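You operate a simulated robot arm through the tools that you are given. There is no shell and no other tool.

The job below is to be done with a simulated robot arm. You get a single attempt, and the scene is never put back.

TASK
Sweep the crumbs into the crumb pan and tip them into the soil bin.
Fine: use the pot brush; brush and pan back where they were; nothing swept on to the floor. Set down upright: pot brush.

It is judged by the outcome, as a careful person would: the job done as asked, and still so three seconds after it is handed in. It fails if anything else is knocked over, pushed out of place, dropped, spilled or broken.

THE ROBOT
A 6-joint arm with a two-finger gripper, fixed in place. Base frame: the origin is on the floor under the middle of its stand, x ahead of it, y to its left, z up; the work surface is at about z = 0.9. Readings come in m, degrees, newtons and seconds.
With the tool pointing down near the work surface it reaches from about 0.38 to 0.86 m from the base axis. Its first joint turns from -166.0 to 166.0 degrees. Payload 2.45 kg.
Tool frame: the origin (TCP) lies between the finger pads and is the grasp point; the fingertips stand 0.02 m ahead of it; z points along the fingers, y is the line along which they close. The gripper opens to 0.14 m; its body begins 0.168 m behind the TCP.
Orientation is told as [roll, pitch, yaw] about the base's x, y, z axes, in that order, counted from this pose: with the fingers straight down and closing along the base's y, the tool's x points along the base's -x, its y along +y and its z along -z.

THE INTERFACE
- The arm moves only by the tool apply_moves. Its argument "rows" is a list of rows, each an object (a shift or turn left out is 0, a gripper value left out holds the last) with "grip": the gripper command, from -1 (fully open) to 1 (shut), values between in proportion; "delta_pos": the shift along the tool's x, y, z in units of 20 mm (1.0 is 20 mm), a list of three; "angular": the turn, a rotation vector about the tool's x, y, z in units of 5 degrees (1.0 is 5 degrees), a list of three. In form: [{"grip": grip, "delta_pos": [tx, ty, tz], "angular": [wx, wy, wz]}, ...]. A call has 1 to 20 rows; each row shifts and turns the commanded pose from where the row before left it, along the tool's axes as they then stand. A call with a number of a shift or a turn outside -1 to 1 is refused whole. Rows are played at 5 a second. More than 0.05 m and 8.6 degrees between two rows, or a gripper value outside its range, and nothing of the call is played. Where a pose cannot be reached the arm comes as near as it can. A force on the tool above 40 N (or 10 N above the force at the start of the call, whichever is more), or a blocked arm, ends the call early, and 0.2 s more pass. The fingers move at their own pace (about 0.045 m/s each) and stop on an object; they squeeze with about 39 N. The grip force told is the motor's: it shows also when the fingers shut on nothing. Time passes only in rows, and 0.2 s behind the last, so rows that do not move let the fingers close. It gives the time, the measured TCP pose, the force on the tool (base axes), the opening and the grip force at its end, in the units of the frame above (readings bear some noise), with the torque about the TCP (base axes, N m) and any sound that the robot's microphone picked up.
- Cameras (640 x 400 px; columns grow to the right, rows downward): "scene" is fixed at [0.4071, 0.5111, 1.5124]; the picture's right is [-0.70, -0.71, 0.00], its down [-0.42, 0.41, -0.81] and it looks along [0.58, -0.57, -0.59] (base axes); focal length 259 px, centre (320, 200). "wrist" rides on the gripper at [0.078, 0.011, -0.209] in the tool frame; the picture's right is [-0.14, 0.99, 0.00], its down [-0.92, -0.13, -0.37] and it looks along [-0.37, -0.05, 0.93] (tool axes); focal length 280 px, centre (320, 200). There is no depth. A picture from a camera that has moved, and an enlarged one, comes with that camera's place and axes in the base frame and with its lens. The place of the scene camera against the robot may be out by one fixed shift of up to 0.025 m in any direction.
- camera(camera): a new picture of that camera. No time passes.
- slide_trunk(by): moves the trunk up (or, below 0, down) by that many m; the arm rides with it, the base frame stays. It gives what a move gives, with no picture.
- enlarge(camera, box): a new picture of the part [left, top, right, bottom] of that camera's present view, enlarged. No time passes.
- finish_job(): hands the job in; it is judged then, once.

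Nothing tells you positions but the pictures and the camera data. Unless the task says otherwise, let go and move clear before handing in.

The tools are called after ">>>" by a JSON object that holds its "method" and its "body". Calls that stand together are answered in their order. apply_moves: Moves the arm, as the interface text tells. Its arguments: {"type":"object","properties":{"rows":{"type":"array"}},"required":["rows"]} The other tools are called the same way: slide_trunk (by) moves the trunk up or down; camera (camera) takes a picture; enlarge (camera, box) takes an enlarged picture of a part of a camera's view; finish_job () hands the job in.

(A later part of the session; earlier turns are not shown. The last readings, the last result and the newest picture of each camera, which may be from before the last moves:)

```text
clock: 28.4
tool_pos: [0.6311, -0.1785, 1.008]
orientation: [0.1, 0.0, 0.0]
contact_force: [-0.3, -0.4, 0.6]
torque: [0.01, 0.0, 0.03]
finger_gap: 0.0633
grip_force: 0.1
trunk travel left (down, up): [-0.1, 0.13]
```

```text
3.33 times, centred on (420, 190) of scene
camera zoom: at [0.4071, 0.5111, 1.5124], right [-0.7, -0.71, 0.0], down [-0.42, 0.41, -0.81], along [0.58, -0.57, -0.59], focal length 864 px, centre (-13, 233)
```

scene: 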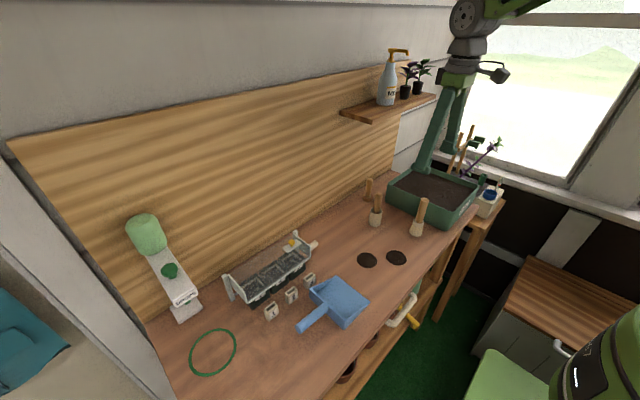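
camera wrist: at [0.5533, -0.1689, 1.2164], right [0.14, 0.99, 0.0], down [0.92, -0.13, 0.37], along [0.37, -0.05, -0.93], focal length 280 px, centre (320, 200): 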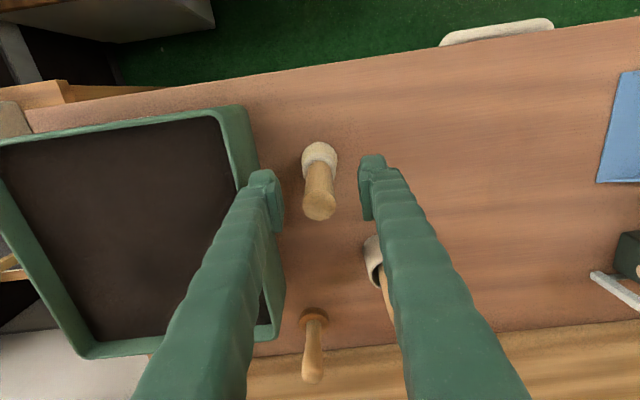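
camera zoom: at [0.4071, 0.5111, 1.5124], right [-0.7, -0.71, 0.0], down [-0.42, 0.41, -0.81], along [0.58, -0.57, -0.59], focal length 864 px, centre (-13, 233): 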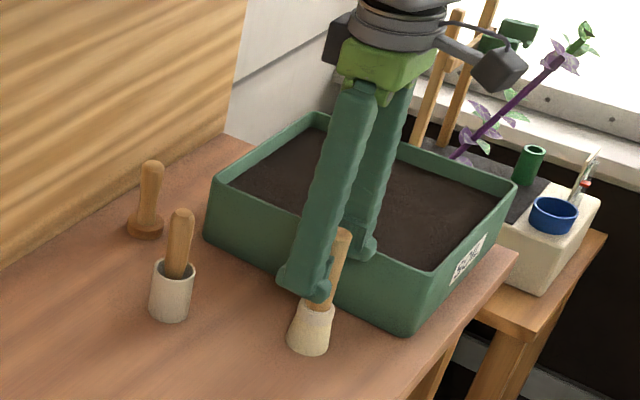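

The brush is standing upright and free. I'll rise straight up, then travel back toward the pan handle.

>>> {"method": "apply_moves", "body": {"rows": [{"delta_pos": [0, 0, -0.6]}, {"delta_pos": [0, 0, -1]}, {"delta_pos": [0, 0, -1]}, {"delta_pos": [0, 0, -1]}, {"delta_pos": [0, 0, -1]}, {"delta_pos": [0, 0, -1]}, {"delta_pos": [0, 0, -1]}, {"delta_pos": [0, 0, -1]}, {"delta_pos": [0, 1, 0]}, {"delta_pos": [0, 1, 0]}, {"delta_pos": [0, 1, 0]}, {"delta_pos": [0, 1, 0]}, {"delta_pos": [0, 1, 0]}, {"delta_pos": [0, 1, 0]}, {"delta_pos": [0, 1, 0]}, {"delta_pos": [0, 1, 0]}, {"delta_pos": [0, 1, 0]}, {"delta_pos": [0, 1, 0]}, {"delta_pos": [0, 1, 0]}]}}

>>> {"method": "apply_moves", "body": {"rows": [{"grip": -1, "delta_pos": [0, 1, 0]}, {"delta_pos": [0, 1, 0]}, {"delta_pos": [0, 1, 0]}, {"delta_pos": [-0.1, 1, 0]}, {"delta_pos": [-0.1, 1, 0]}, {"delta_pos": [-0.1, 1, 0]}, {"delta_pos": [-0.1, 1, 0]}, {"delta_pos": [-0.1, 1, 0]}, {"delta_pos": [-0.1, 1, 0]}, {"delta_pos": [-0.1, 1, 0]}, {"delta_pos": [0, 1, 0]}, {"delta_pos": [0, 1, 0]}, {"delta_pos": [0, 0, 0]}]}}

>>> {"method": "camera", "body": {"camera": "wrist"}}

>>> {"method": "camera", "body": {"camera": "scene"}}

```text
clock: 32.4
tool_pos: [0.6295, 0.0424, 1.1599]
orientation: [0.0, 0.0, -0.1]
contact_force: [0.1, 0.9, -0.5]
torque: [0.0, 0.02, 0.02]
finger_gap: 0.063
grip_force: 0.1
trunk travel left (down, up): [-0.1, 0.13]
```

```text
clock: 35.2
tool_pos: [0.6457, 0.2809, 1.1597]
orientation: [0.0, -0.1, 0.0]
contact_force: [-0.7, -0.1, 0.0]
torque: [-0.03, 0.02, 0.02]
finger_gap: 0.14
grip_force: 0.0
trunk travel left (down, up): [-0.1, 0.13]
```

```text
taken
camera wrist: at [0.5676, 0.2909, 1.3681], right [0.14, 0.99, 0.0], down [0.92, -0.13, 0.37], along [0.36, -0.05, -0.93], focal length 280 px, centre (320, 200)
```

wrist: 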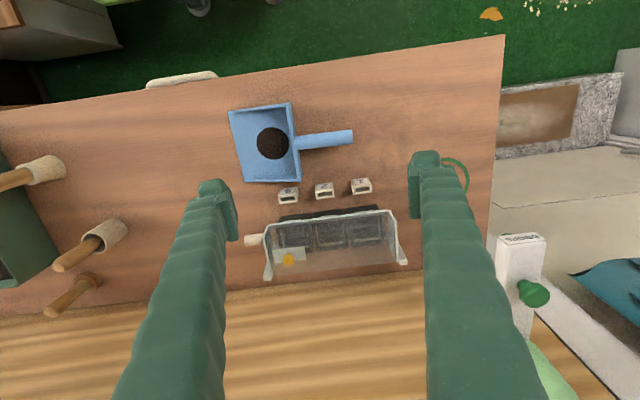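

```text
taken
```

scene: 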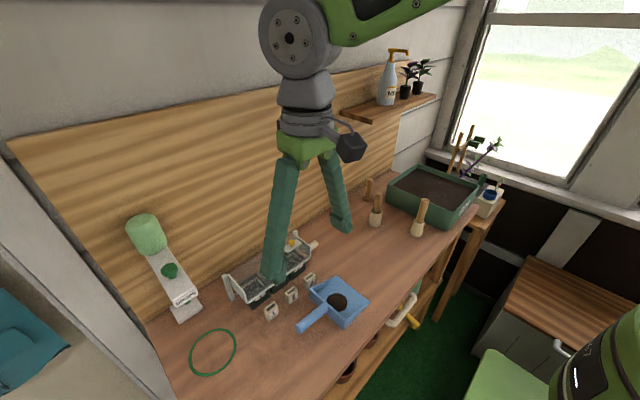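

The brush is upright and everything else is undisturbed. I'll measure the pan's handle precisely from this viewpoint.

>>> {"method": "enlarge", "body": {"camera": "wrist", "box": [215, 90, 375, 200]}}

>>> {"method": "enlarge", "body": {"camera": "scene", "box": [285, 265, 375, 340]}}

```text
3.64 times, centred on (295, 145) of wrist
camera zoom: at [0.5676, 0.2909, 1.3681], right [0.14, 0.99, 0.0], down [0.92, -0.13, 0.37], along [0.36, -0.05, -0.93], focal length 1020 px, centre (411, 400)
```

zoom: 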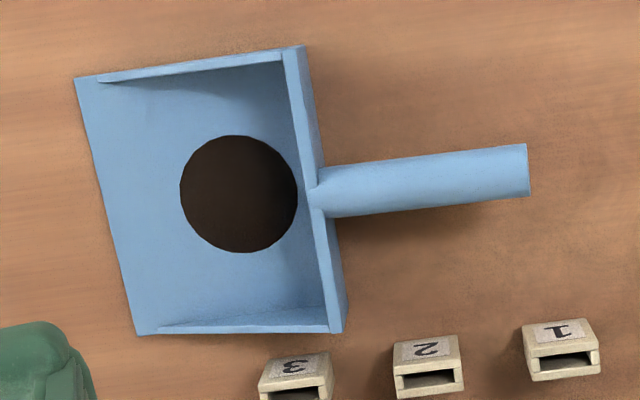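

```text
5.33 times, centred on (330, 302) of scene
camera zoom: at [0.4071, 0.5111, 1.5124], right [-0.7, -0.71, 0.0], down [-0.42, 0.41, -0.81], along [0.58, -0.57, -0.59], focal length 1382 px, centre (267, -347)
```

zoom: 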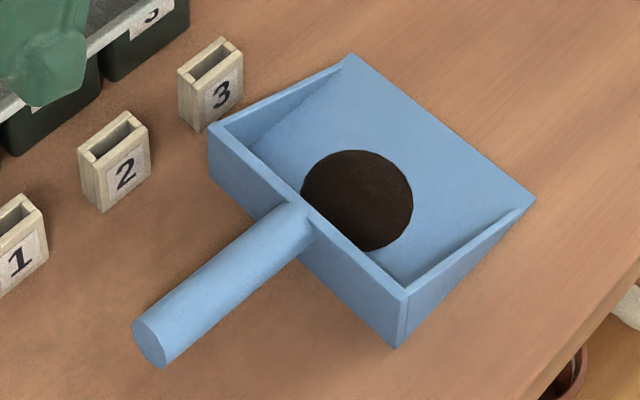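

The handle is about 22 mm thick. It runs along y at x≈0.642 from y≈0.245 to 0.33, at roughly z≈0.935. I'll turn the tool +90° in yaw so the fingers close across the handle, and narrow the fingers to stay clear of the tags.

>>> {"method": "apply_moves", "body": {"rows": [{"grip": 0.3, "angular": [0, 0, -1]}, {"angular": [0, 0, -1]}, {"angular": [0, 0, -1]}, {"angular": [0, 0, -1]}, {"angular": [0, 0, -1]}, {"angular": [0, 0, -1]}, {"angular": [0, 0, -1]}, {"angular": [0, 0, -1]}, {"angular": [0, 0, -1]}, {"angular": [0, 0, -1]}, {"angular": [0, 0, -1]}, {"angular": [0, 0, -1]}, {"angular": [0, 0, -1]}, {"angular": [0, 0, -1]}, {"angular": [0, 0, -1]}, {"angular": [0, 0, -1]}, {"angular": [0, 0, -1]}, {"angular": [0, 0, -1]}, {"angular": [0, 0, 0]}]}}

>>> {"method": "camera", "body": {"camera": "wrist"}}

>>> {"method": "camera", "body": {"camera": "scene"}}

```text
clock: 39.2
tool_pos: [0.6452, 0.2814, 1.1593]
orientation: [0.1, 0.0, 90.1]
contact_force: [-0.9, 0.7, 0.5]
torque: [0.03, -0.04, -0.06]
finger_gap: 0.049
grip_force: 0.0
trunk travel left (down, up): [-0.1, 0.13]
```

```text
taken
camera wrist: at [0.6349, 0.2022, 1.3681], right [-0.99, 0.14, 0.0], down [0.13, 0.92, 0.37], along [0.05, 0.37, -0.93], focal length 280 px, centre (320, 200)
```

wrist: 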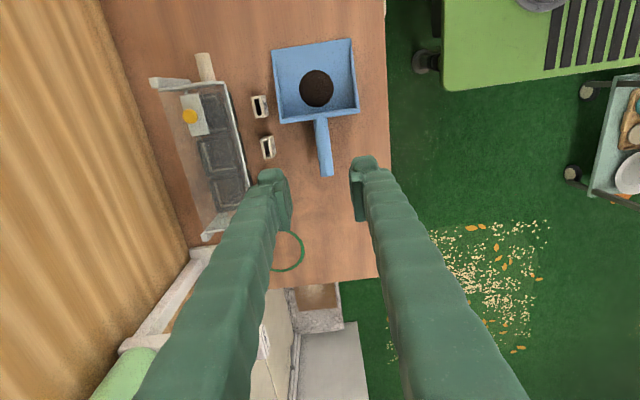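

```text
taken
```

scene: 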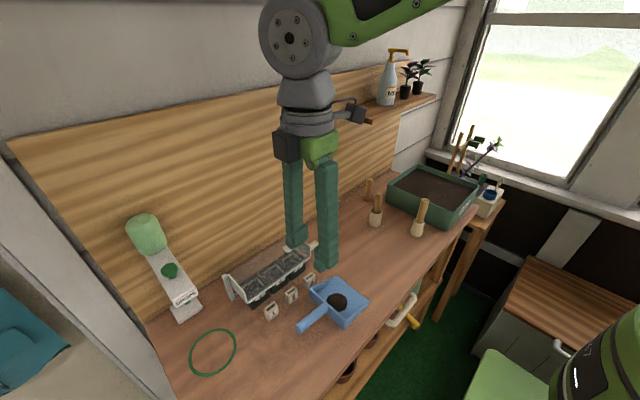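

The fingers now straddle the handle's line. I'll zoom to refine the offset before descending.

>>> {"method": "enlarge", "body": {"camera": "wrist", "box": [240, 30, 400, 200]}}

```text
2.35 times, centred on (320, 115) of wrist
camera zoom: at [0.6349, 0.2022, 1.3681], right [-0.99, 0.14, 0.0], down [0.13, 0.92, 0.37], along [0.05, 0.37, -0.93], focal length 660 px, centre (320, 400)
```

zoom: 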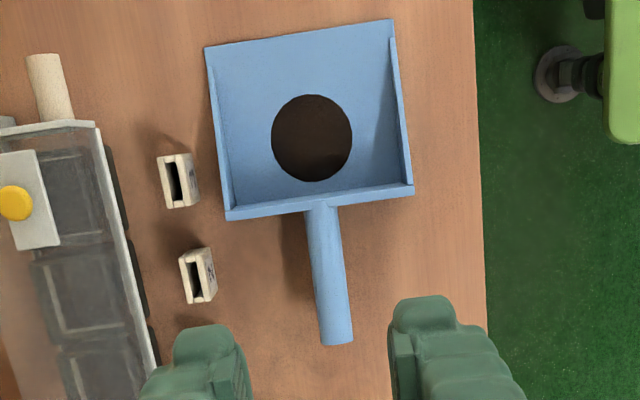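

I'll centre over the handle at x≈0.640, y≈0.290 and descend most of the way, then check.

>>> {"method": "apply_moves", "body": {"rows": [{"grip": 0.3, "delta_pos": [-0.43, 0.25, 0.45]}, {"delta_pos": [0, 0, 1]}, {"delta_pos": [0, 0, 1]}, {"delta_pos": [0, 0, 1]}, {"delta_pos": [0, 0, 1]}, {"delta_pos": [0, 0, 1]}, {"delta_pos": [0, 0, 1]}, {"delta_pos": [0, 0, 1]}, {"delta_pos": [0, 0, 1]}, {"delta_pos": [0, 0, 0]}]}}

>>> {"method": "camera", "body": {"camera": "wrist"}}

>>> {"method": "enlarge", "body": {"camera": "scene", "box": [250, 210, 380, 340]}}

```text
clock: 41.4
tool_pos: [0.6399, 0.2907, 0.9907]
orientation: [0.0, 0.0, 90.0]
contact_force: [0.5, -0.5, -1.1]
torque: [0.02, -0.03, -0.01]
finger_gap: 0.049
grip_force: 0.1
trunk travel left (down, up): [-0.1, 0.13]
```

```text
taken
camera wrist: at [0.6297, 0.2117, 1.1983], right [-0.99, 0.14, 0.0], down [0.13, 0.92, 0.37], along [0.05, 0.37, -0.93], focal length 280 px, centre (320, 200)
```

wrist: 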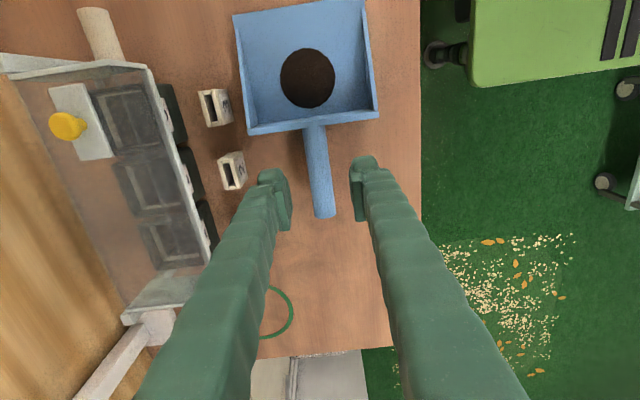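

```text
3.08 times, centred on (315, 275) of scene
camera zoom: at [0.4071, 0.5111, 1.5124], right [-0.7, -0.71, 0.0], down [-0.42, 0.41, -0.81], along [0.58, -0.57, -0.59], focal length 797 px, centre (335, -31)
```

zoom: 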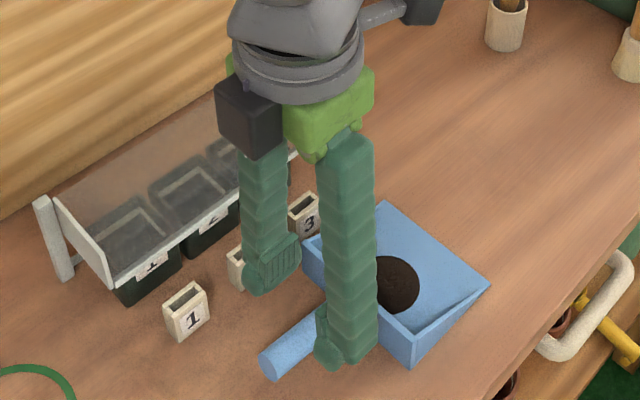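

The handle is centred between the fingers. I'll descend to z≈0.938.

>>> {"method": "apply_moves", "body": {"rows": [{"delta_pos": [0, 0, 0.8]}, {"delta_pos": [0, 0, 0.8]}, {"delta_pos": [0, 0, 0.6]}, {"delta_pos": [0, 0, 0.4]}, {"delta_pos": [0, 0, 0]}]}}

>>> {"method": "camera", "body": {"camera": "wrist"}}

>>> {"method": "enlarge", "body": {"camera": "scene", "box": [250, 220, 370, 350]}}

```text
clock: 42.6
tool_pos: [0.6402, 0.2897, 0.9394]
orientation: [0.0, 0.1, 90.0]
contact_force: [0.0, 0.1, -0.2]
torque: [-0.01, 0.0, 0.03]
finger_gap: 0.0491
grip_force: 0.0
trunk travel left (down, up): [-0.1, 0.13]
```

```text
taken
camera wrist: at [0.6298, 0.2113, 1.1469], right [-0.99, 0.14, 0.0], down [0.13, 0.92, 0.37], along [0.05, 0.36, -0.93], focal length 280 px, centre (320, 200)
```

wrist: 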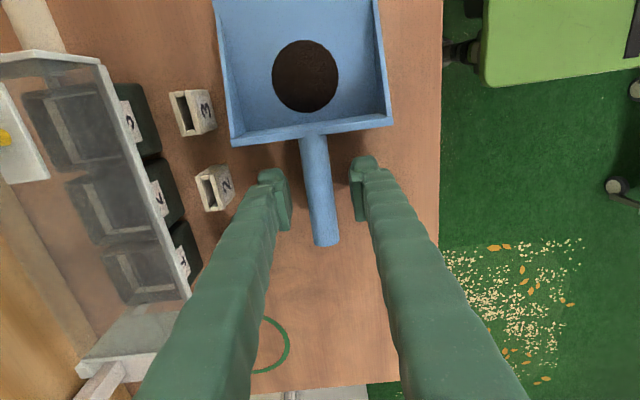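

```text
3.08 times, centred on (310, 285) of scene
camera zoom: at [0.4071, 0.5111, 1.5124], right [-0.7, -0.71, 0.0], down [-0.42, 0.41, -0.81], along [0.58, -0.57, -0.59], focal length 797 px, centre (351, -62)
```

zoom: 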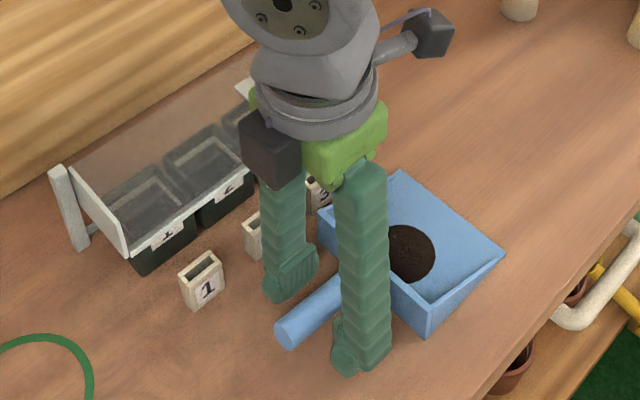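

The pads are level with the handle. I'll close on it.

>>> {"method": "apply_moves", "body": {"rows": [{"grip": 1, "delta_pos": [0, 0, 0]}, {"delta_pos": [0, 0, 0]}, {"delta_pos": [0, 0, 0]}, {"delta_pos": [0, 0, 0]}, {"delta_pos": [0, 0, 0]}]}}

>>> {"method": "camera", "body": {"camera": "wrist"}}

>>> {"method": "enlarge", "body": {"camera": "scene", "box": [250, 220, 370, 350]}}

```text
clock: 43.8
tool_pos: [0.6399, 0.2905, 0.9393]
orientation: [0.0, 0.0, 90.0]
contact_force: [-0.3, -0.2, -0.3]
torque: [0.0, 0.01, 0.01]
finger_gap: 0.0182
grip_force: 39.1
trunk travel left (down, up): [-0.1, 0.13]
```

```text
taken
camera wrist: at [0.6299, 0.2114, 1.147], right [-0.99, 0.14, 0.0], down [0.13, 0.92, 0.37], along [0.05, 0.37, -0.93], focal length 280 px, centre (320, 200)
```

wrist: 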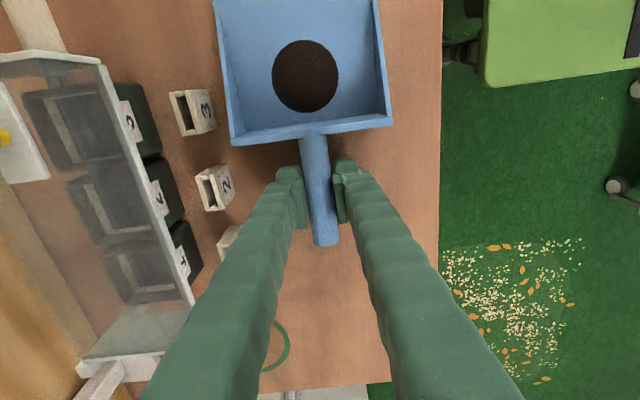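

```text
3.08 times, centred on (310, 285) of scene
camera zoom: at [0.4071, 0.5111, 1.5124], right [-0.7, -0.71, 0.0], down [-0.42, 0.41, -0.81], along [0.58, -0.57, -0.59], focal length 797 px, centre (351, -62)
```

zoom: 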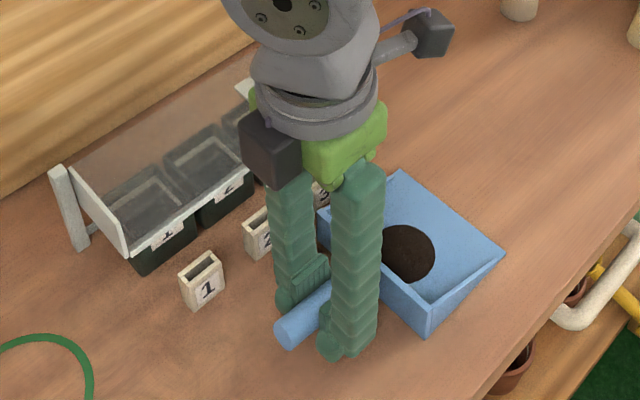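

The handle is gripped with an 18 mm gap at 39 N, and the pan hasn't shifted. I'll lift slowly and check that it stays level.

>>> {"method": "apply_moves", "body": {"rows": [{"delta_pos": [0, 0, -0.3]}, {"delta_pos": [0, 0, -0.4]}, {"delta_pos": [0, 0, -0.5]}, {"delta_pos": [0, 0, -0.5]}, {"delta_pos": [0, 0, 0]}]}}

>>> {"method": "camera", "body": {"camera": "wrist"}}

>>> {"method": "enlarge", "body": {"camera": "scene", "box": [250, 220, 370, 350]}}

```text
clock: 45.0
tool_pos: [0.6391, 0.2891, 0.9719]
orientation: [0.1, 0.0, 89.9]
contact_force: [0.2, -0.3, -0.7]
torque: [0.04, 0.01, 0.01]
finger_gap: 0.018
grip_force: 39.2
trunk travel left (down, up): [-0.1, 0.13]
```

```text
taken
camera wrist: at [0.6289, 0.2109, 1.1807], right [-0.99, 0.14, 0.0], down [0.13, 0.92, 0.37], along [0.05, 0.36, -0.93], focal length 280 px, centre (320, 200)
```

wrist: 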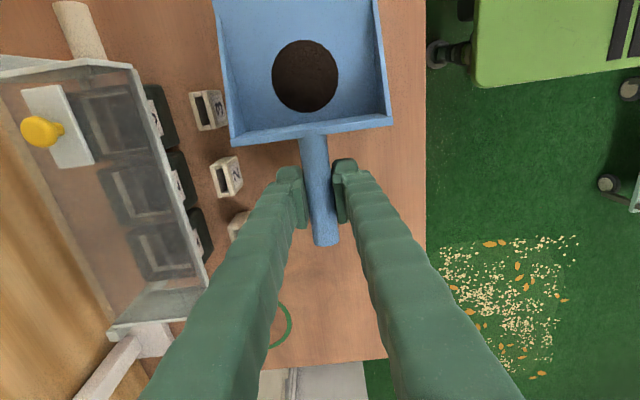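

```text
3.08 times, centred on (310, 285) of scene
camera zoom: at [0.4071, 0.5111, 1.5124], right [-0.7, -0.71, 0.0], down [-0.42, 0.41, -0.81], along [0.58, -0.57, -0.59], focal length 797 px, centre (351, -62)
```

zoom: 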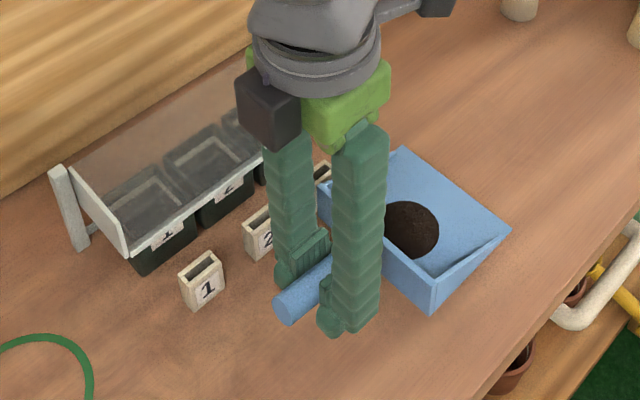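

The pan stays rigid and level in the grip. I'll raise it to carrying height, then yaw it so its mouth faces the robot, which gives a comfortable tipping posture over the bin.

>>> {"method": "apply_moves", "body": {"rows": [{"delta_pos": [0, 0, -0.6]}, {"delta_pos": [0, 0, -0.9]}, {"delta_pos": [0, 0, -1]}, {"delta_pos": [0, 0, -1]}, {"delta_pos": [0, 0, -1]}, {"delta_pos": [0, 0, -1]}, {"delta_pos": [0, 0, -1]}, {"delta_pos": [0, 0, -1]}, {"delta_pos": [0, 0, -1]}, {"delta_pos": [0, 0, -1]}, {"delta_pos": [0, 0, -1]}, {"delta_pos": [0, 0, -0.9]}, {"delta_pos": [0, 0, 0]}]}}

>>> {"method": "apply_moves", "body": {"rows": [{"angular": [0, 0, 0.6]}, {"angular": [0, 0, 1]}, {"angular": [0, 0, 1]}, {"angular": [0, 0, 1]}, {"angular": [0, 0, 1]}, {"angular": [0, 0, 1]}, {"angular": [0, 0, 1]}, {"angular": [0, 0, 1]}, {"angular": [0, 0, 1]}, {"angular": [0, 0, 1]}, {"angular": [0, 0, 1]}, {"angular": [0, 0, 1]}]}}

>>> {"method": "camera", "body": {"camera": "wrist"}}

>>> {"method": "camera", "body": {"camera": "scene"}}

```text
clock: 47.8
tool_pos: [0.6405, 0.2905, 1.201]
orientation: [0.0, -0.1, 90.0]
contact_force: [-0.6, -0.4, -1.2]
torque: [0.02, 0.01, 0.0]
finger_gap: 0.0177
grip_force: 39.2
trunk travel left (down, up): [-0.1, 0.13]
```

```text
clock: 50.4
tool_pos: [0.641, 0.2906, 1.2015]
orientation: [0.1, 0.1, 31.9]
contact_force: [0.5, 0.4, -0.9]
torque: [0.03, -0.07, 0.0]
finger_gap: 0.0178
grip_force: 39.2
trunk travel left (down, up): [-0.1, 0.13]
```

```text
taken
camera wrist: at [0.5689, 0.2579, 1.4091], right [-0.41, 0.91, 0.0], down [0.85, 0.38, 0.37], along [0.34, 0.15, -0.93], focal length 280 px, centre (320, 200)
```

wrist: 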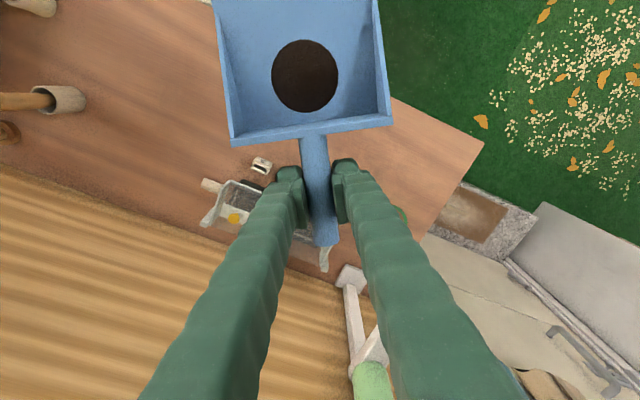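

```text
taken
```

scene: 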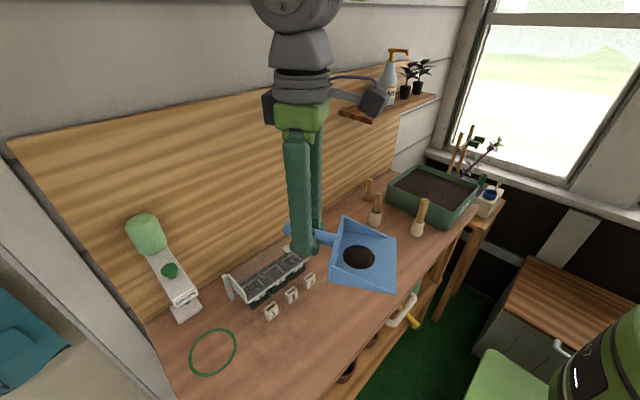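

The pan is level, the crumbs are in place and the yaw is 32°. I'll finish turning to -28° and start traversing toward the bin.

>>> {"method": "apply_moves", "body": {"rows": [{"angular": [0, 0, 1]}, {"angular": [0, 0, 1]}, {"angular": [0, 0, 1]}, {"angular": [0, 0, 1]}, {"angular": [0, 0, 1]}, {"angular": [0, 0, 1]}, {"angular": [0, 0, 1]}, {"angular": [0, 0, 1]}, {"angular": [0, 0, 1]}, {"angular": [0, 0, 1]}, {"angular": [0, 0, 1]}, {"angular": [0, 0, 1]}, {"delta_pos": [-0.3, -0.5, 0]}, {"delta_pos": [-0.6, -0.95, 0]}, {"delta_pos": [-0.6, -0.95, 0]}, {"delta_pos": [-0.6, -0.95, 0]}, {"delta_pos": [-0.6, -0.95, 0]}, {"delta_pos": [-0.6, -0.95, 0]}, {"delta_pos": [-0.6, -0.95, 0]}, {"delta_pos": [-0.6, -0.95, 0]}]}}

>>> {"method": "camera", "body": {"camera": "scene"}}

>>> {"method": "camera", "body": {"camera": "wrist"}}

```text
clock: 54.6
tool_pos: [0.6524, 0.121, 1.2005]
orientation: [0.0, 0.0, -27.8]
contact_force: [-0.1, -0.9, -1.4]
torque: [0.01, -0.06, 0.0]
finger_gap: 0.0175
grip_force: 39.0
trunk travel left (down, up): [-0.1, 0.13]
```

```text
taken
```

scene: 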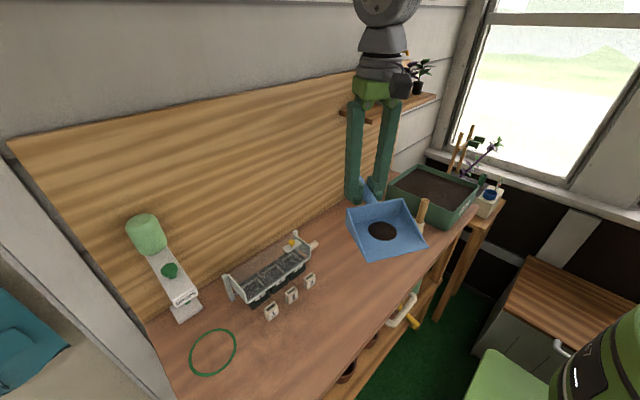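

```text
taken
camera wrist: at [0.5886, 0.1664, 1.4088], right [0.59, 0.81, 0.0], down [0.75, -0.54, 0.37], along [0.3, -0.22, -0.93], focal length 280 px, centre (320, 200)
```

wrist: 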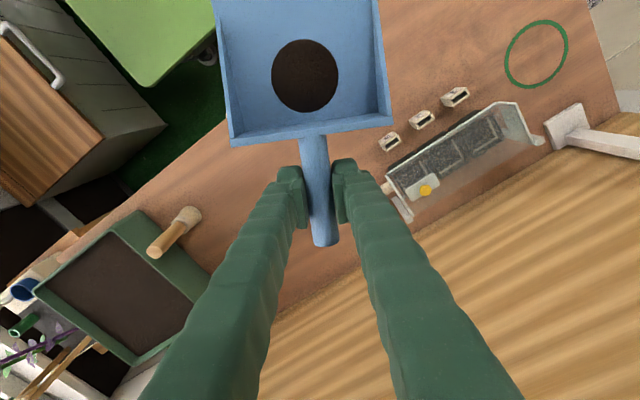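

Everything is steady and the pan clears the tools. I'll continue the traverse toward the bin.

>>> {"method": "apply_moves", "body": {"rows": [{"delta_pos": [-0.56, -0.97, 0]}, {"delta_pos": [-0.56, -0.97, 0]}, {"delta_pos": [-0.56, -0.97, 0]}, {"delta_pos": [-0.56, -0.97, 0]}, {"delta_pos": [-0.56, -0.97, 0]}, {"delta_pos": [-0.56, -0.97, 0]}, {"delta_pos": [-0.56, -0.97, 0]}, {"delta_pos": [-0.56, -0.97, 0]}, {"delta_pos": [-0.56, -0.97, 0]}, {"delta_pos": [-0.56, -0.97, 0]}, {"delta_pos": [-0.56, -0.97, 0]}, {"delta_pos": [-0.56, -0.97, 0]}]}}

>>> {"method": "camera", "body": {"camera": "scene"}}

>>> {"method": "camera", "body": {"camera": "wrist"}}

```text
clock: 57.2
tool_pos: [0.6621, -0.1473, 1.1999]
orientation: [0.0, 0.0, -27.9]
contact_force: [-0.8, 0.3, 0.3]
torque: [0.02, -0.08, 0.0]
finger_gap: 0.0175
grip_force: 38.9
trunk travel left (down, up): [-0.1, 0.13]
```

```text
taken
```

scene: 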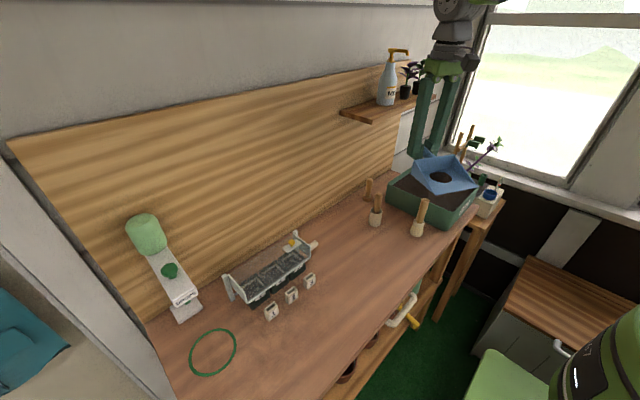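

```text
taken
camera wrist: at [0.5985, -0.1019, 1.4082], right [0.59, 0.81, 0.0], down [0.75, -0.54, 0.37], along [0.3, -0.22, -0.93], focal length 280 px, centre (320, 200)
```

wrist: 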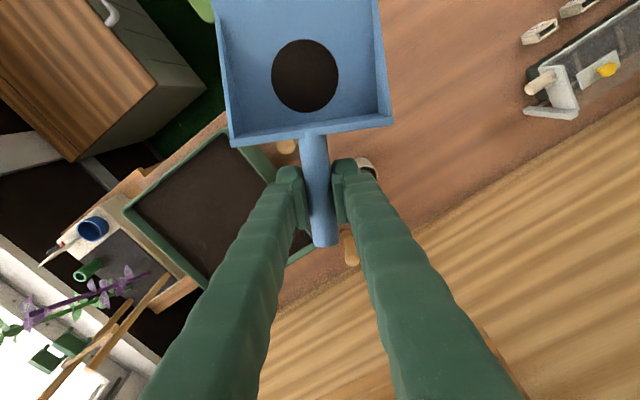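

There is good clearance from the shelf, and the pan is arriving over the bin. I'll move the rest of the way to the pre-pour position.

>>> {"method": "apply_moves", "body": {"rows": [{"delta_pos": [-0.51, -0.9, 0]}, {"delta_pos": [-0.51, -0.9, 0]}, {"delta_pos": [-0.51, -0.9, 0]}, {"delta_pos": [-0.51, -0.9, 0]}, {"delta_pos": [-0.51, -0.9, 0]}, {"delta_pos": [-0.51, -0.9, 0]}, {"delta_pos": [-0.51, -0.9, 0]}, {"delta_pos": [-0.51, -0.9, 0]}, {"delta_pos": [-0.51, -0.9, 0]}, {"delta_pos": [-0.51, -0.9, 0]}, {"delta_pos": [0, 0, 0]}]}}

>>> {"method": "camera", "body": {"camera": "scene"}}

>>> {"method": "camera", "body": {"camera": "wrist"}}

>>> {"method": "enlarge", "body": {"camera": "scene", "box": [360, 0, 540, 250]}}

```text
clock: 59.6
tool_pos: [0.6659, -0.3557, 1.2025]
orientation: [0.0, 0.0, -28.0]
contact_force: [0.3, -0.1, -1.2]
torque: [-0.02, -0.05, -0.01]
finger_gap: 0.0174
grip_force: 39.0
trunk travel left (down, up): [-0.1, 0.13]
```

```text
taken
```

scene: 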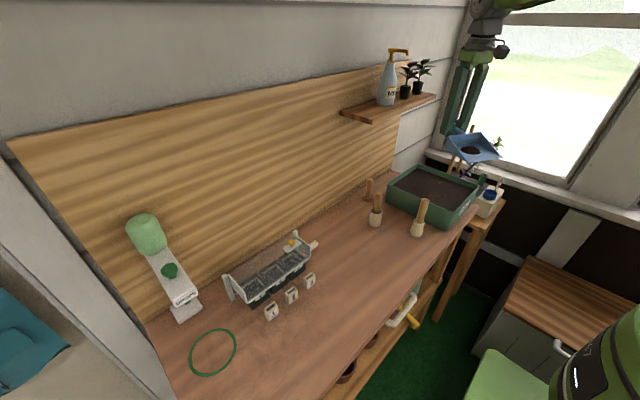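

```text
taken
camera wrist: at [0.6036, -0.3101, 1.4095], right [0.59, 0.81, 0.0], down [0.75, -0.54, 0.37], along [0.3, -0.22, -0.93], focal length 280 px, centre (320, 200)
```

wrist: 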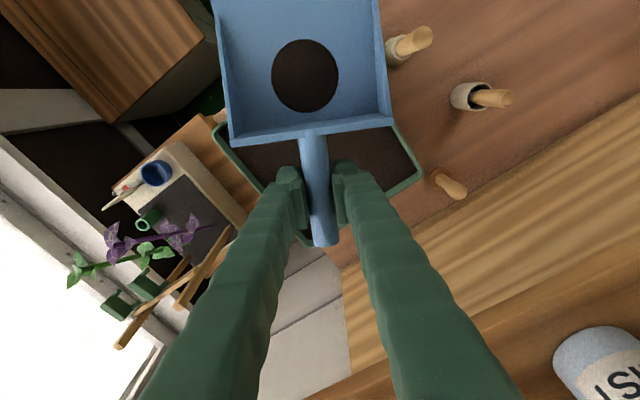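

```text
1.60 times, centred on (450, 125) of scene
camera zoom: at [0.4071, 0.5111, 1.5124], right [-0.7, -0.71, 0.0], down [-0.42, 0.41, -0.81], along [0.58, -0.57, -0.59], focal length 414 px, centre (112, 320)
```

zoom: 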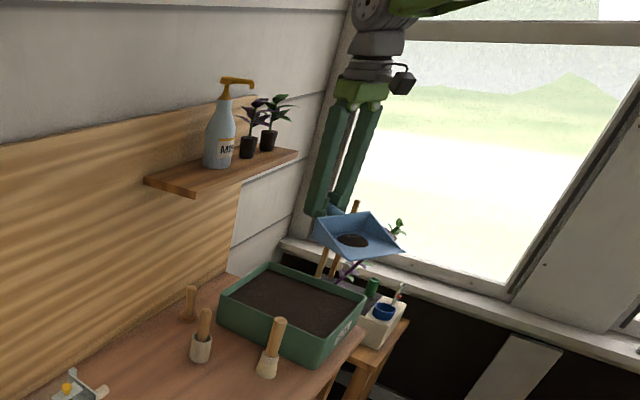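

The pan is level over the near part of the bin, whose centre is at about (0.685, -0.368). I'll move outward about 45 mm while starting to tip, so the mouth stays over the soil.

>>> {"method": "apply_moves", "body": {"rows": [{"delta_pos": [-0.9, 0, 0]}, {"delta_pos": [-0.9, 0, 0], "angular": [0, -0.5, 0]}, {"delta_pos": [-0.5, 0, 0.02], "angular": [0, -0.8, 0]}, {"angular": [0, -1, 0]}, {"angular": [0, -1, 0]}, {"angular": [0, -1, 0]}]}}

>>> {"method": "camera", "body": {"camera": "wrist"}}

>>> {"method": "enlarge", "body": {"camera": "scene", "box": [360, 0, 540, 250]}}

```text
clock: 61.0
tool_pos: [0.7077, -0.3747, 1.1998]
orientation: [0.1, -21.6, -27.9]
contact_force: [1.0, 0.0, -1.1]
torque: [-0.03, -0.04, -0.01]
finger_gap: 0.0176
grip_force: 39.3
trunk travel left (down, up): [-0.1, 0.13]
```

```text
taken
camera wrist: at [0.5812, -0.2968, 1.3654], right [0.58, 0.82, 0.05], down [0.58, -0.45, 0.68], along [0.58, -0.36, -0.73], focal length 280 px, centre (320, 200)
```

wrist: 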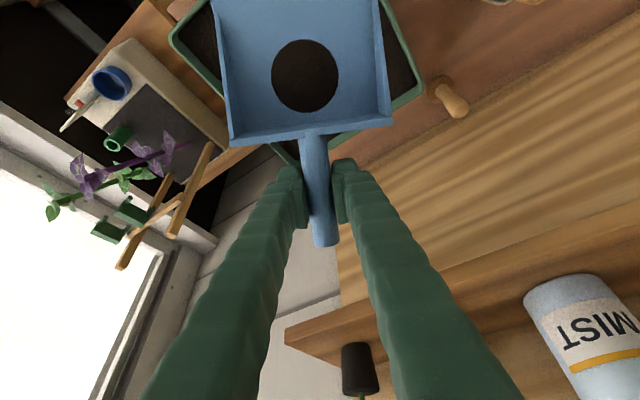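

```text
1.60 times, centred on (450, 125) of scene
camera zoom: at [0.4071, 0.5111, 1.5124], right [-0.7, -0.71, 0.0], down [-0.42, 0.41, -0.81], along [0.58, -0.57, -0.59], focal length 414 px, centre (112, 320)
```

zoom: 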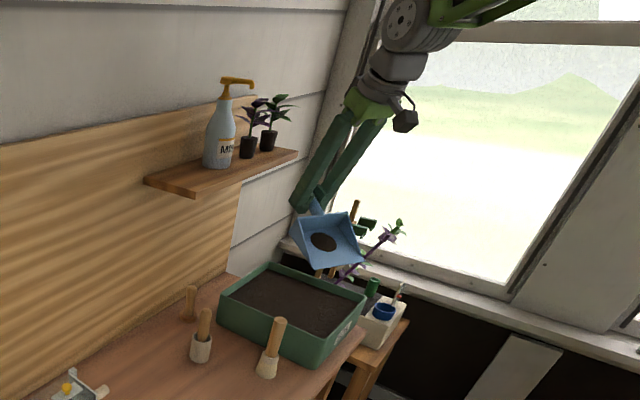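

The tilt is about 22° and the crumbs are still in the pan. I'll keep tipping.

>>> {"method": "apply_moves", "body": {"rows": [{"angular": [0, -1, 0]}, {"angular": [0, -1, 0]}, {"angular": [0, -1, 0]}, {"angular": [0, -1, 0]}, {"angular": [0, -1, 0]}, {"angular": [0, -1, 0]}]}}

>>> {"method": "camera", "body": {"camera": "wrist"}}

>>> {"method": "enlarge", "body": {"camera": "scene", "box": [360, 0, 540, 250]}}

```text
clock: 62.4
tool_pos: [0.7096, -0.3736, 1.2015]
orientation: [0.5, -44.9, -27.9]
contact_force: [0.1, 0.0, -1.7]
torque: [-0.04, -0.02, 0.02]
finger_gap: 0.0174
grip_force: 38.6
out of reach, approached as far as the arm can: row 5, 6
trunk travel left (down, up): [-0.1, 0.13]
```

```text
taken
camera wrist: at [0.5356, -0.2711, 1.2944], right [0.54, 0.83, 0.1], down [0.29, -0.3, 0.91], along [0.79, -0.47, -0.4], focal length 280 px, centre (320, 200)
```

wrist: 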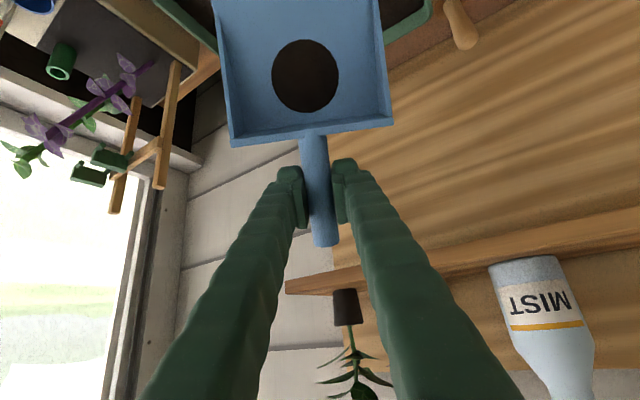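

```text
1.60 times, centred on (450, 125) of scene
camera zoom: at [0.4071, 0.5111, 1.5124], right [-0.7, -0.71, 0.0], down [-0.42, 0.41, -0.81], along [0.58, -0.57, -0.59], focal length 414 px, centre (112, 320)
```

zoom: 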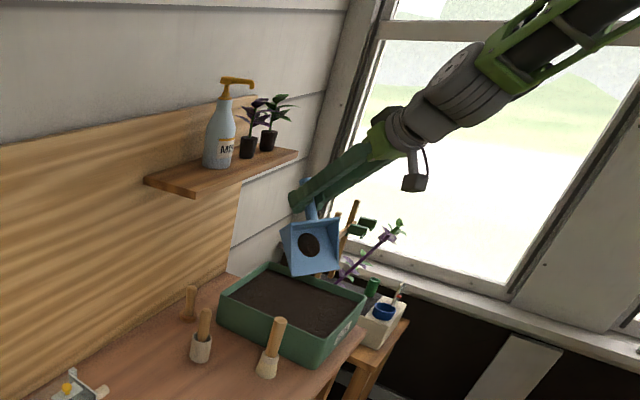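

The arm hits its wrist limit at about 45° and the crumbs are still in the pan. Raising the TCP should make the forearm flatter and allow more tilt, so I'll raise it 0.1 m and check the pitch.

>>> {"method": "apply_moves", "body": {"rows": [{"delta_pos": [-0.783, 0, -0.622]}, {"delta_pos": [-0.783, 0, -0.622]}, {"delta_pos": [-0.783, 0, -0.622]}, {"delta_pos": [-0.783, 0, -0.622]}, {"delta_pos": [-0.783, 0, -0.622]}, {"delta_pos": [0, 0, 0]}]}}

>>> {"method": "enlarge", "body": {"camera": "scene", "box": [360, 0, 540, 250]}}

>>> {"method": "camera", "body": {"camera": "wrist"}}

```text
clock: 63.8
tool_pos: [0.7224, -0.3787, 1.3025]
orientation: [0.5, -44.9, -27.9]
contact_force: [0.3, -0.1, -1.5]
torque: [-0.02, -0.03, -0.02]
finger_gap: 0.0175
grip_force: 38.9
trunk travel left (down, up): [-0.1, 0.13]
```

```text
1.60 times, centred on (450, 125) of scene
camera zoom: at [0.4071, 0.5111, 1.5124], right [-0.7, -0.71, 0.0], down [-0.42, 0.41, -0.81], along [0.58, -0.57, -0.59], focal length 414 px, centre (112, 320)
```

zoom: 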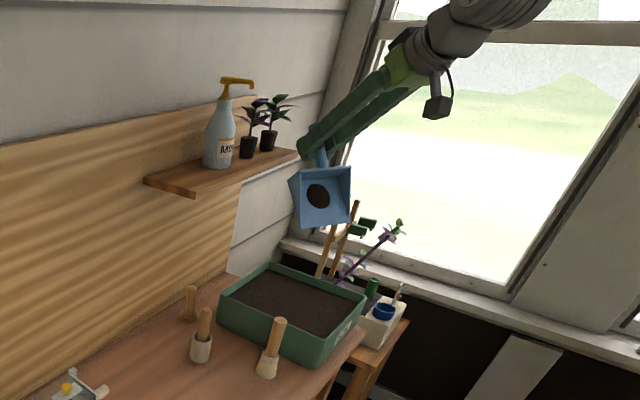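

```text
taken
camera wrist: at [0.5469, -0.2764, 1.3944], right [0.54, 0.83, 0.1], down [0.29, -0.3, 0.91], along [0.79, -0.47, -0.4], focal length 280 px, centre (320, 200)
```

wrist: 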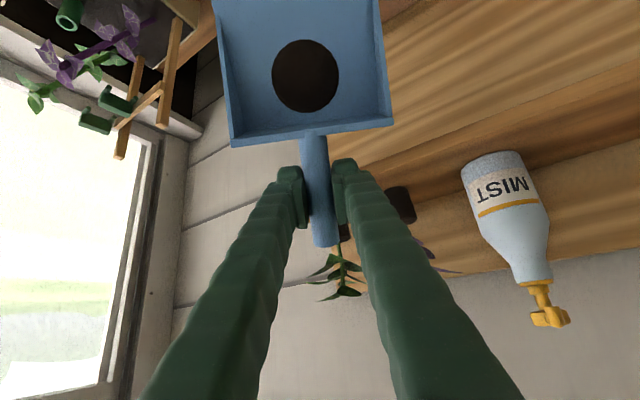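

There was no contact and the pitch held at -45°. Now I'll try more tilt at this height.

>>> {"method": "apply_moves", "body": {"rows": [{"angular": [0, -1, 0]}, {"angular": [0, -1, 0]}, {"angular": [0, -1, 0]}]}}

>>> {"method": "enlarge", "body": {"camera": "scene", "box": [360, 0, 540, 250]}}

>>> {"method": "camera", "body": {"camera": "wrist"}}

```text
clock: 64.6
tool_pos: [0.7228, -0.3762, 1.3023]
orientation: [1.0, -53.1, -28.1]
contact_force: [0.5, 0.5, -1.3]
torque: [-0.02, 0.01, -0.01]
finger_gap: 0.017
grip_force: 39.0
out of reach, approached as far as the arm can: row 3
trunk travel left (down, up): [-0.1, 0.13]
```

```text
1.60 times, centred on (450, 125) of scene
camera zoom: at [0.4071, 0.5111, 1.5124], right [-0.7, -0.71, 0.0], down [-0.42, 0.41, -0.81], along [0.58, -0.57, -0.59], focal length 414 px, centre (112, 320)
```

zoom: 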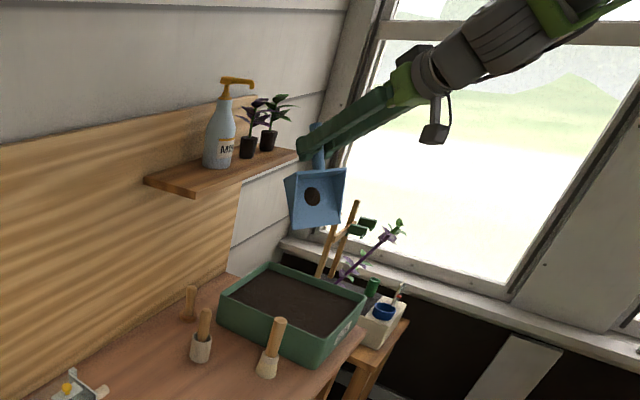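

```text
taken
camera wrist: at [0.5373, -0.2706, 1.3642], right [0.53, 0.84, 0.12], down [0.17, -0.24, 0.96], along [0.83, -0.48, -0.27], focal length 280 px, centre (320, 200)
```

wrist: 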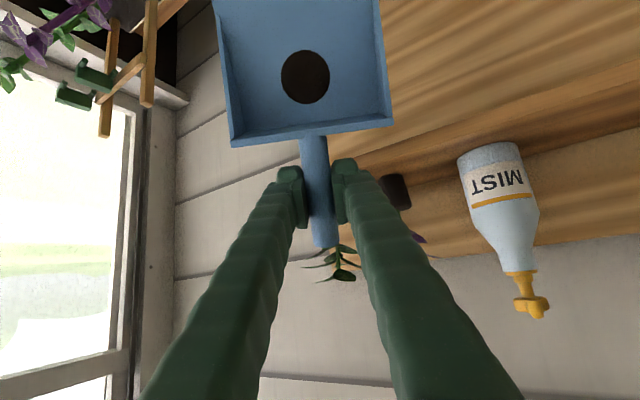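

At 53° the crumbs have started to pour, and the mouth is over the middle of the bin. I'll slide the trunk down to cut the drop height while keeping the same posture.

>>> {"method": "slide_trunk", "body": {"by": -0.09}}

>>> {"method": "camera", "body": {"camera": "wrist"}}

>>> {"method": "camera", "body": {"camera": "scene"}}

```text
clock: 65.8
tool_pos: [0.7234, -0.3771, 1.2115]
orientation: [1.1, -53.2, -28.0]
contact_force: [0.5, 0.3, -0.4]
torque: [-0.03, -0.02, 0.0]
finger_gap: 0.0172
grip_force: 39.2
trunk travel left (down, up): [-0.01, 0.22]
```

```text
taken
camera wrist: at [0.5375, -0.2707, 1.2745], right [0.53, 0.84, 0.12], down [0.17, -0.24, 0.96], along [0.83, -0.48, -0.27], focal length 280 px, centre (320, 200)
```

wrist: 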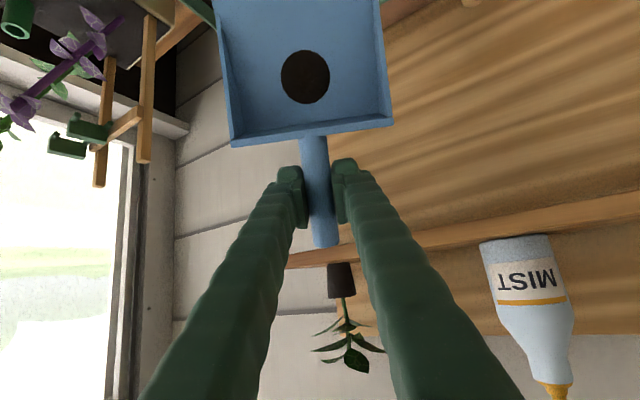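

```text
taken
```

scene: 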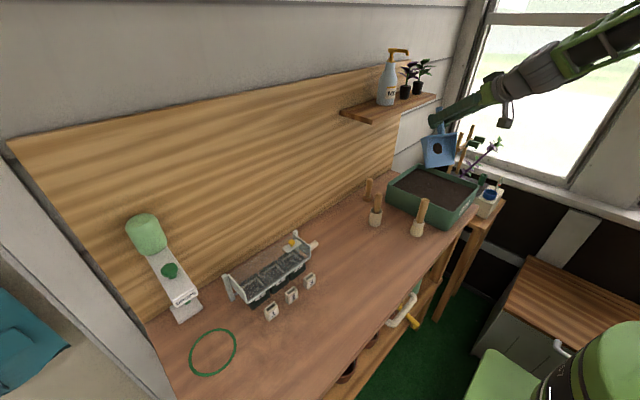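

About half the crumbs remain in the pan. I'll check the bin and its surroundings before tipping further.

>>> {"method": "enlarge", "body": {"camera": "scene", "box": [370, 110, 510, 240]}}

>>> {"method": "enlarge", "body": {"camera": "wrist", "box": [180, 0, 440, 160]}}

```text
3.08 times, centred on (440, 175) of scene
camera zoom: at [0.4071, 0.5111, 1.5124], right [-0.7, -0.71, 0.0], down [-0.42, 0.41, -0.81], along [0.58, -0.57, -0.59], focal length 797 px, centre (-49, 277)
```

zoom: 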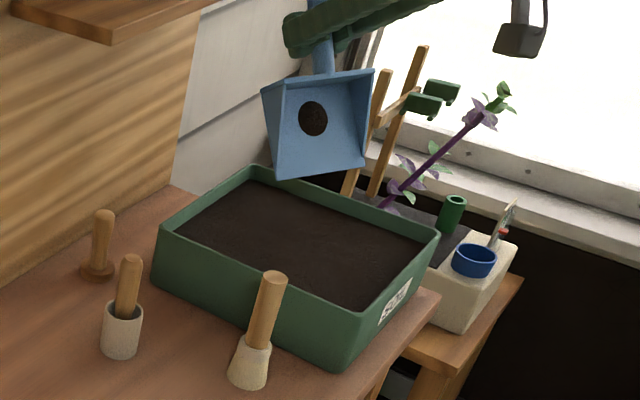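

```text
2.46 times, centred on (310, 80) of wrist
camera zoom: at [0.5375, -0.2707, 1.2745], right [0.53, 0.84, 0.12], down [0.17, -0.24, 0.96], along [0.83, -0.48, -0.27], focal length 690 px, centre (345, 495)
```

zoom: 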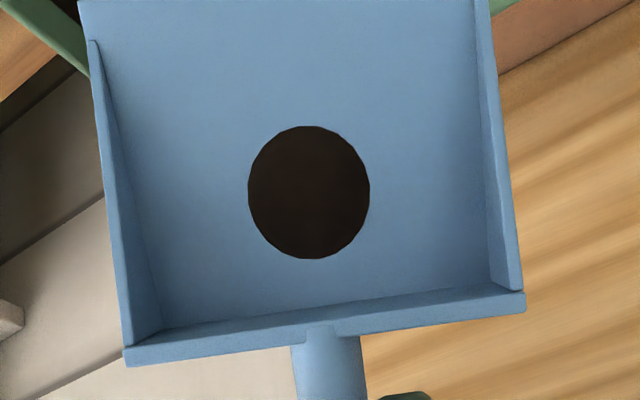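

The bench around the bin is clean. I'll raise the TCP about 0.07 m, which stays over the bin centre, and tilt further to empty the rest.

>>> {"method": "apply_moves", "body": {"rows": [{"delta_pos": [-0.8, 0, -0.6]}, {"delta_pos": [-0.8, 0, -0.6]}, {"delta_pos": [-0.8, 0, -0.6]}, {"delta_pos": [-0.4, 0, -0.3]}, {"angular": [0, -1, 0]}, {"angular": [0, -1, 0]}, {"angular": [0, 0, 0]}]}}

>>> {"method": "camera", "body": {"camera": "wrist"}}

>>> {"method": "enlarge", "body": {"camera": "scene", "box": [370, 70, 530, 240]}}

```text
clock: 67.5
tool_pos: [0.7231, -0.3726, 1.2804]
orientation: [2.4, -59.3, -28.3]
contact_force: [0.0, 0.0, -1.6]
torque: [-0.01, -0.02, 0.06]
finger_gap: 0.0173
grip_force: 39.0
out of reach, approached as far as the arm can: row 6
trunk travel left (down, up): [-0.01, 0.22]
```

```text
taken
camera wrist: at [0.5322, -0.2667, 1.3194], right [0.5, 0.86, 0.14], down [0.07, -0.2, 0.98], along [0.86, -0.48, -0.16], focal length 280 px, centre (320, 200)
```

wrist: 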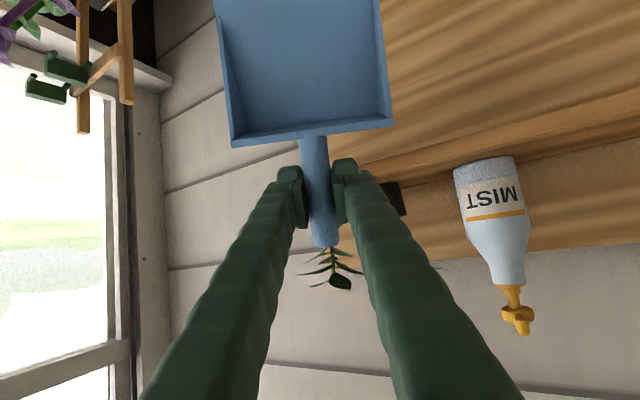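

```text
2.35 times, centred on (450, 155) of scene
camera zoom: at [0.4071, 0.5111, 1.5124], right [-0.7, -0.71, 0.0], down [-0.42, 0.41, -0.81], along [0.58, -0.57, -0.59], focal length 610 px, centre (14, 306)
```

zoom: 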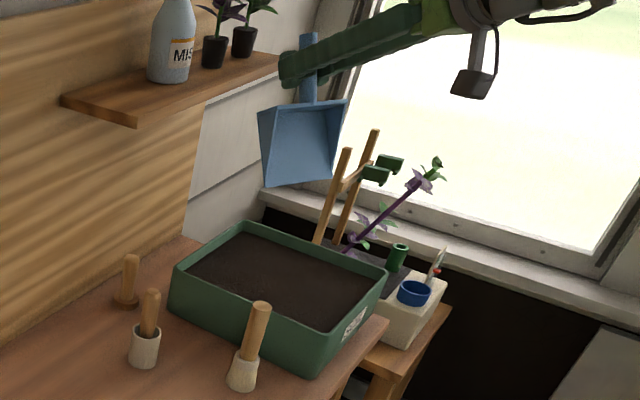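

The pan is empty and nothing has spilled. I'll reverse the motion, untilting while drawing inward to stay clear of the shelf.

>>> {"method": "apply_moves", "body": {"rows": [{"angular": [0, 1, 0]}, {"angular": [0, 1, 0]}, {"delta_pos": [0.328, 0, -0.377], "angular": [0, 1, 0]}, {"delta_pos": [0.36, 0, -0.347], "angular": [0, 1, 0]}, {"delta_pos": [0.389, 0, -0.315], "angular": [0, 1, 0]}, {"delta_pos": [0.415, 0, -0.28], "angular": [0, 1, 0]}, {"delta_pos": [0.437, 0, -0.242], "angular": [0, 1, 0]}, {"delta_pos": [0.457, 0, -0.203], "angular": [0, 1, 0]}, {"delta_pos": [0.473, 0, -0.163], "angular": [0, 1, 0]}, {"delta_pos": [0.485, 0, -0.121], "angular": [0, 1, 0]}, {"delta_pos": [0, 0, 0]}]}}

>>> {"method": "camera", "body": {"camera": "scene"}}

>>> {"method": "camera", "body": {"camera": "wrist"}}

```text
clock: 69.8
tool_pos: [0.661, -0.3412, 1.2664]
orientation: [1.5, -23.1, -26.5]
contact_force: [0.4, -0.2, -1.0]
torque: [-0.03, -0.01, 0.01]
finger_gap: 0.0173
grip_force: 38.8
out of reach, approached as far as the arm can: row 2, 3
trunk travel left (down, up): [-0.01, 0.22]
```

```text
taken
```

scene: 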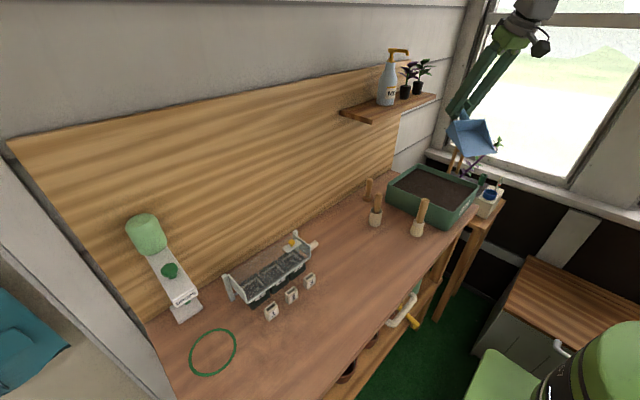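

```text
taken
camera wrist: at [0.5274, -0.2683, 1.4277], right [0.55, 0.83, 0.08], down [0.57, -0.44, 0.7], along [0.61, -0.34, -0.71], focal length 280 px, centre (320, 200)
```

wrist: 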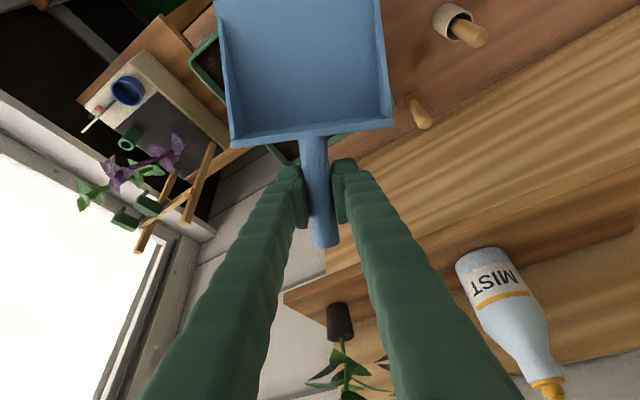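

I'll level the pan out and take out the small residual roll.

>>> {"method": "apply_moves", "body": {"rows": [{"angular": [0, 1, 0]}, {"angular": [0, 1, 0]}, {"angular": [0, 1, 0]}, {"angular": [0, 1, 0]}, {"angular": [0.3, 0.62, 0]}, {"delta_pos": [0, 0, 0]}]}}

>>> {"method": "camera", "body": {"camera": "wrist"}}

```text
clock: 71.2
tool_pos: [0.6624, -0.341, 1.2653]
orientation: [-0.2, 0.1, -26.0]
contact_force: [0.4, 0.8, -1.0]
torque: [-0.03, -0.04, 0.02]
finger_gap: 0.0175
grip_force: 38.6
trunk travel left (down, up): [-0.01, 0.22]
```

```text
taken
camera wrist: at [0.5974, -0.297, 1.4737], right [0.56, 0.83, 0.0], down [0.77, -0.52, 0.37], along [0.3, -0.21, -0.93], focal length 280 px, centre (320, 200)
```

wrist: 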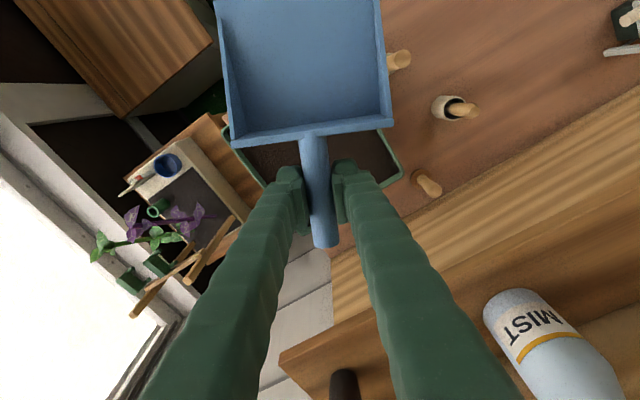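

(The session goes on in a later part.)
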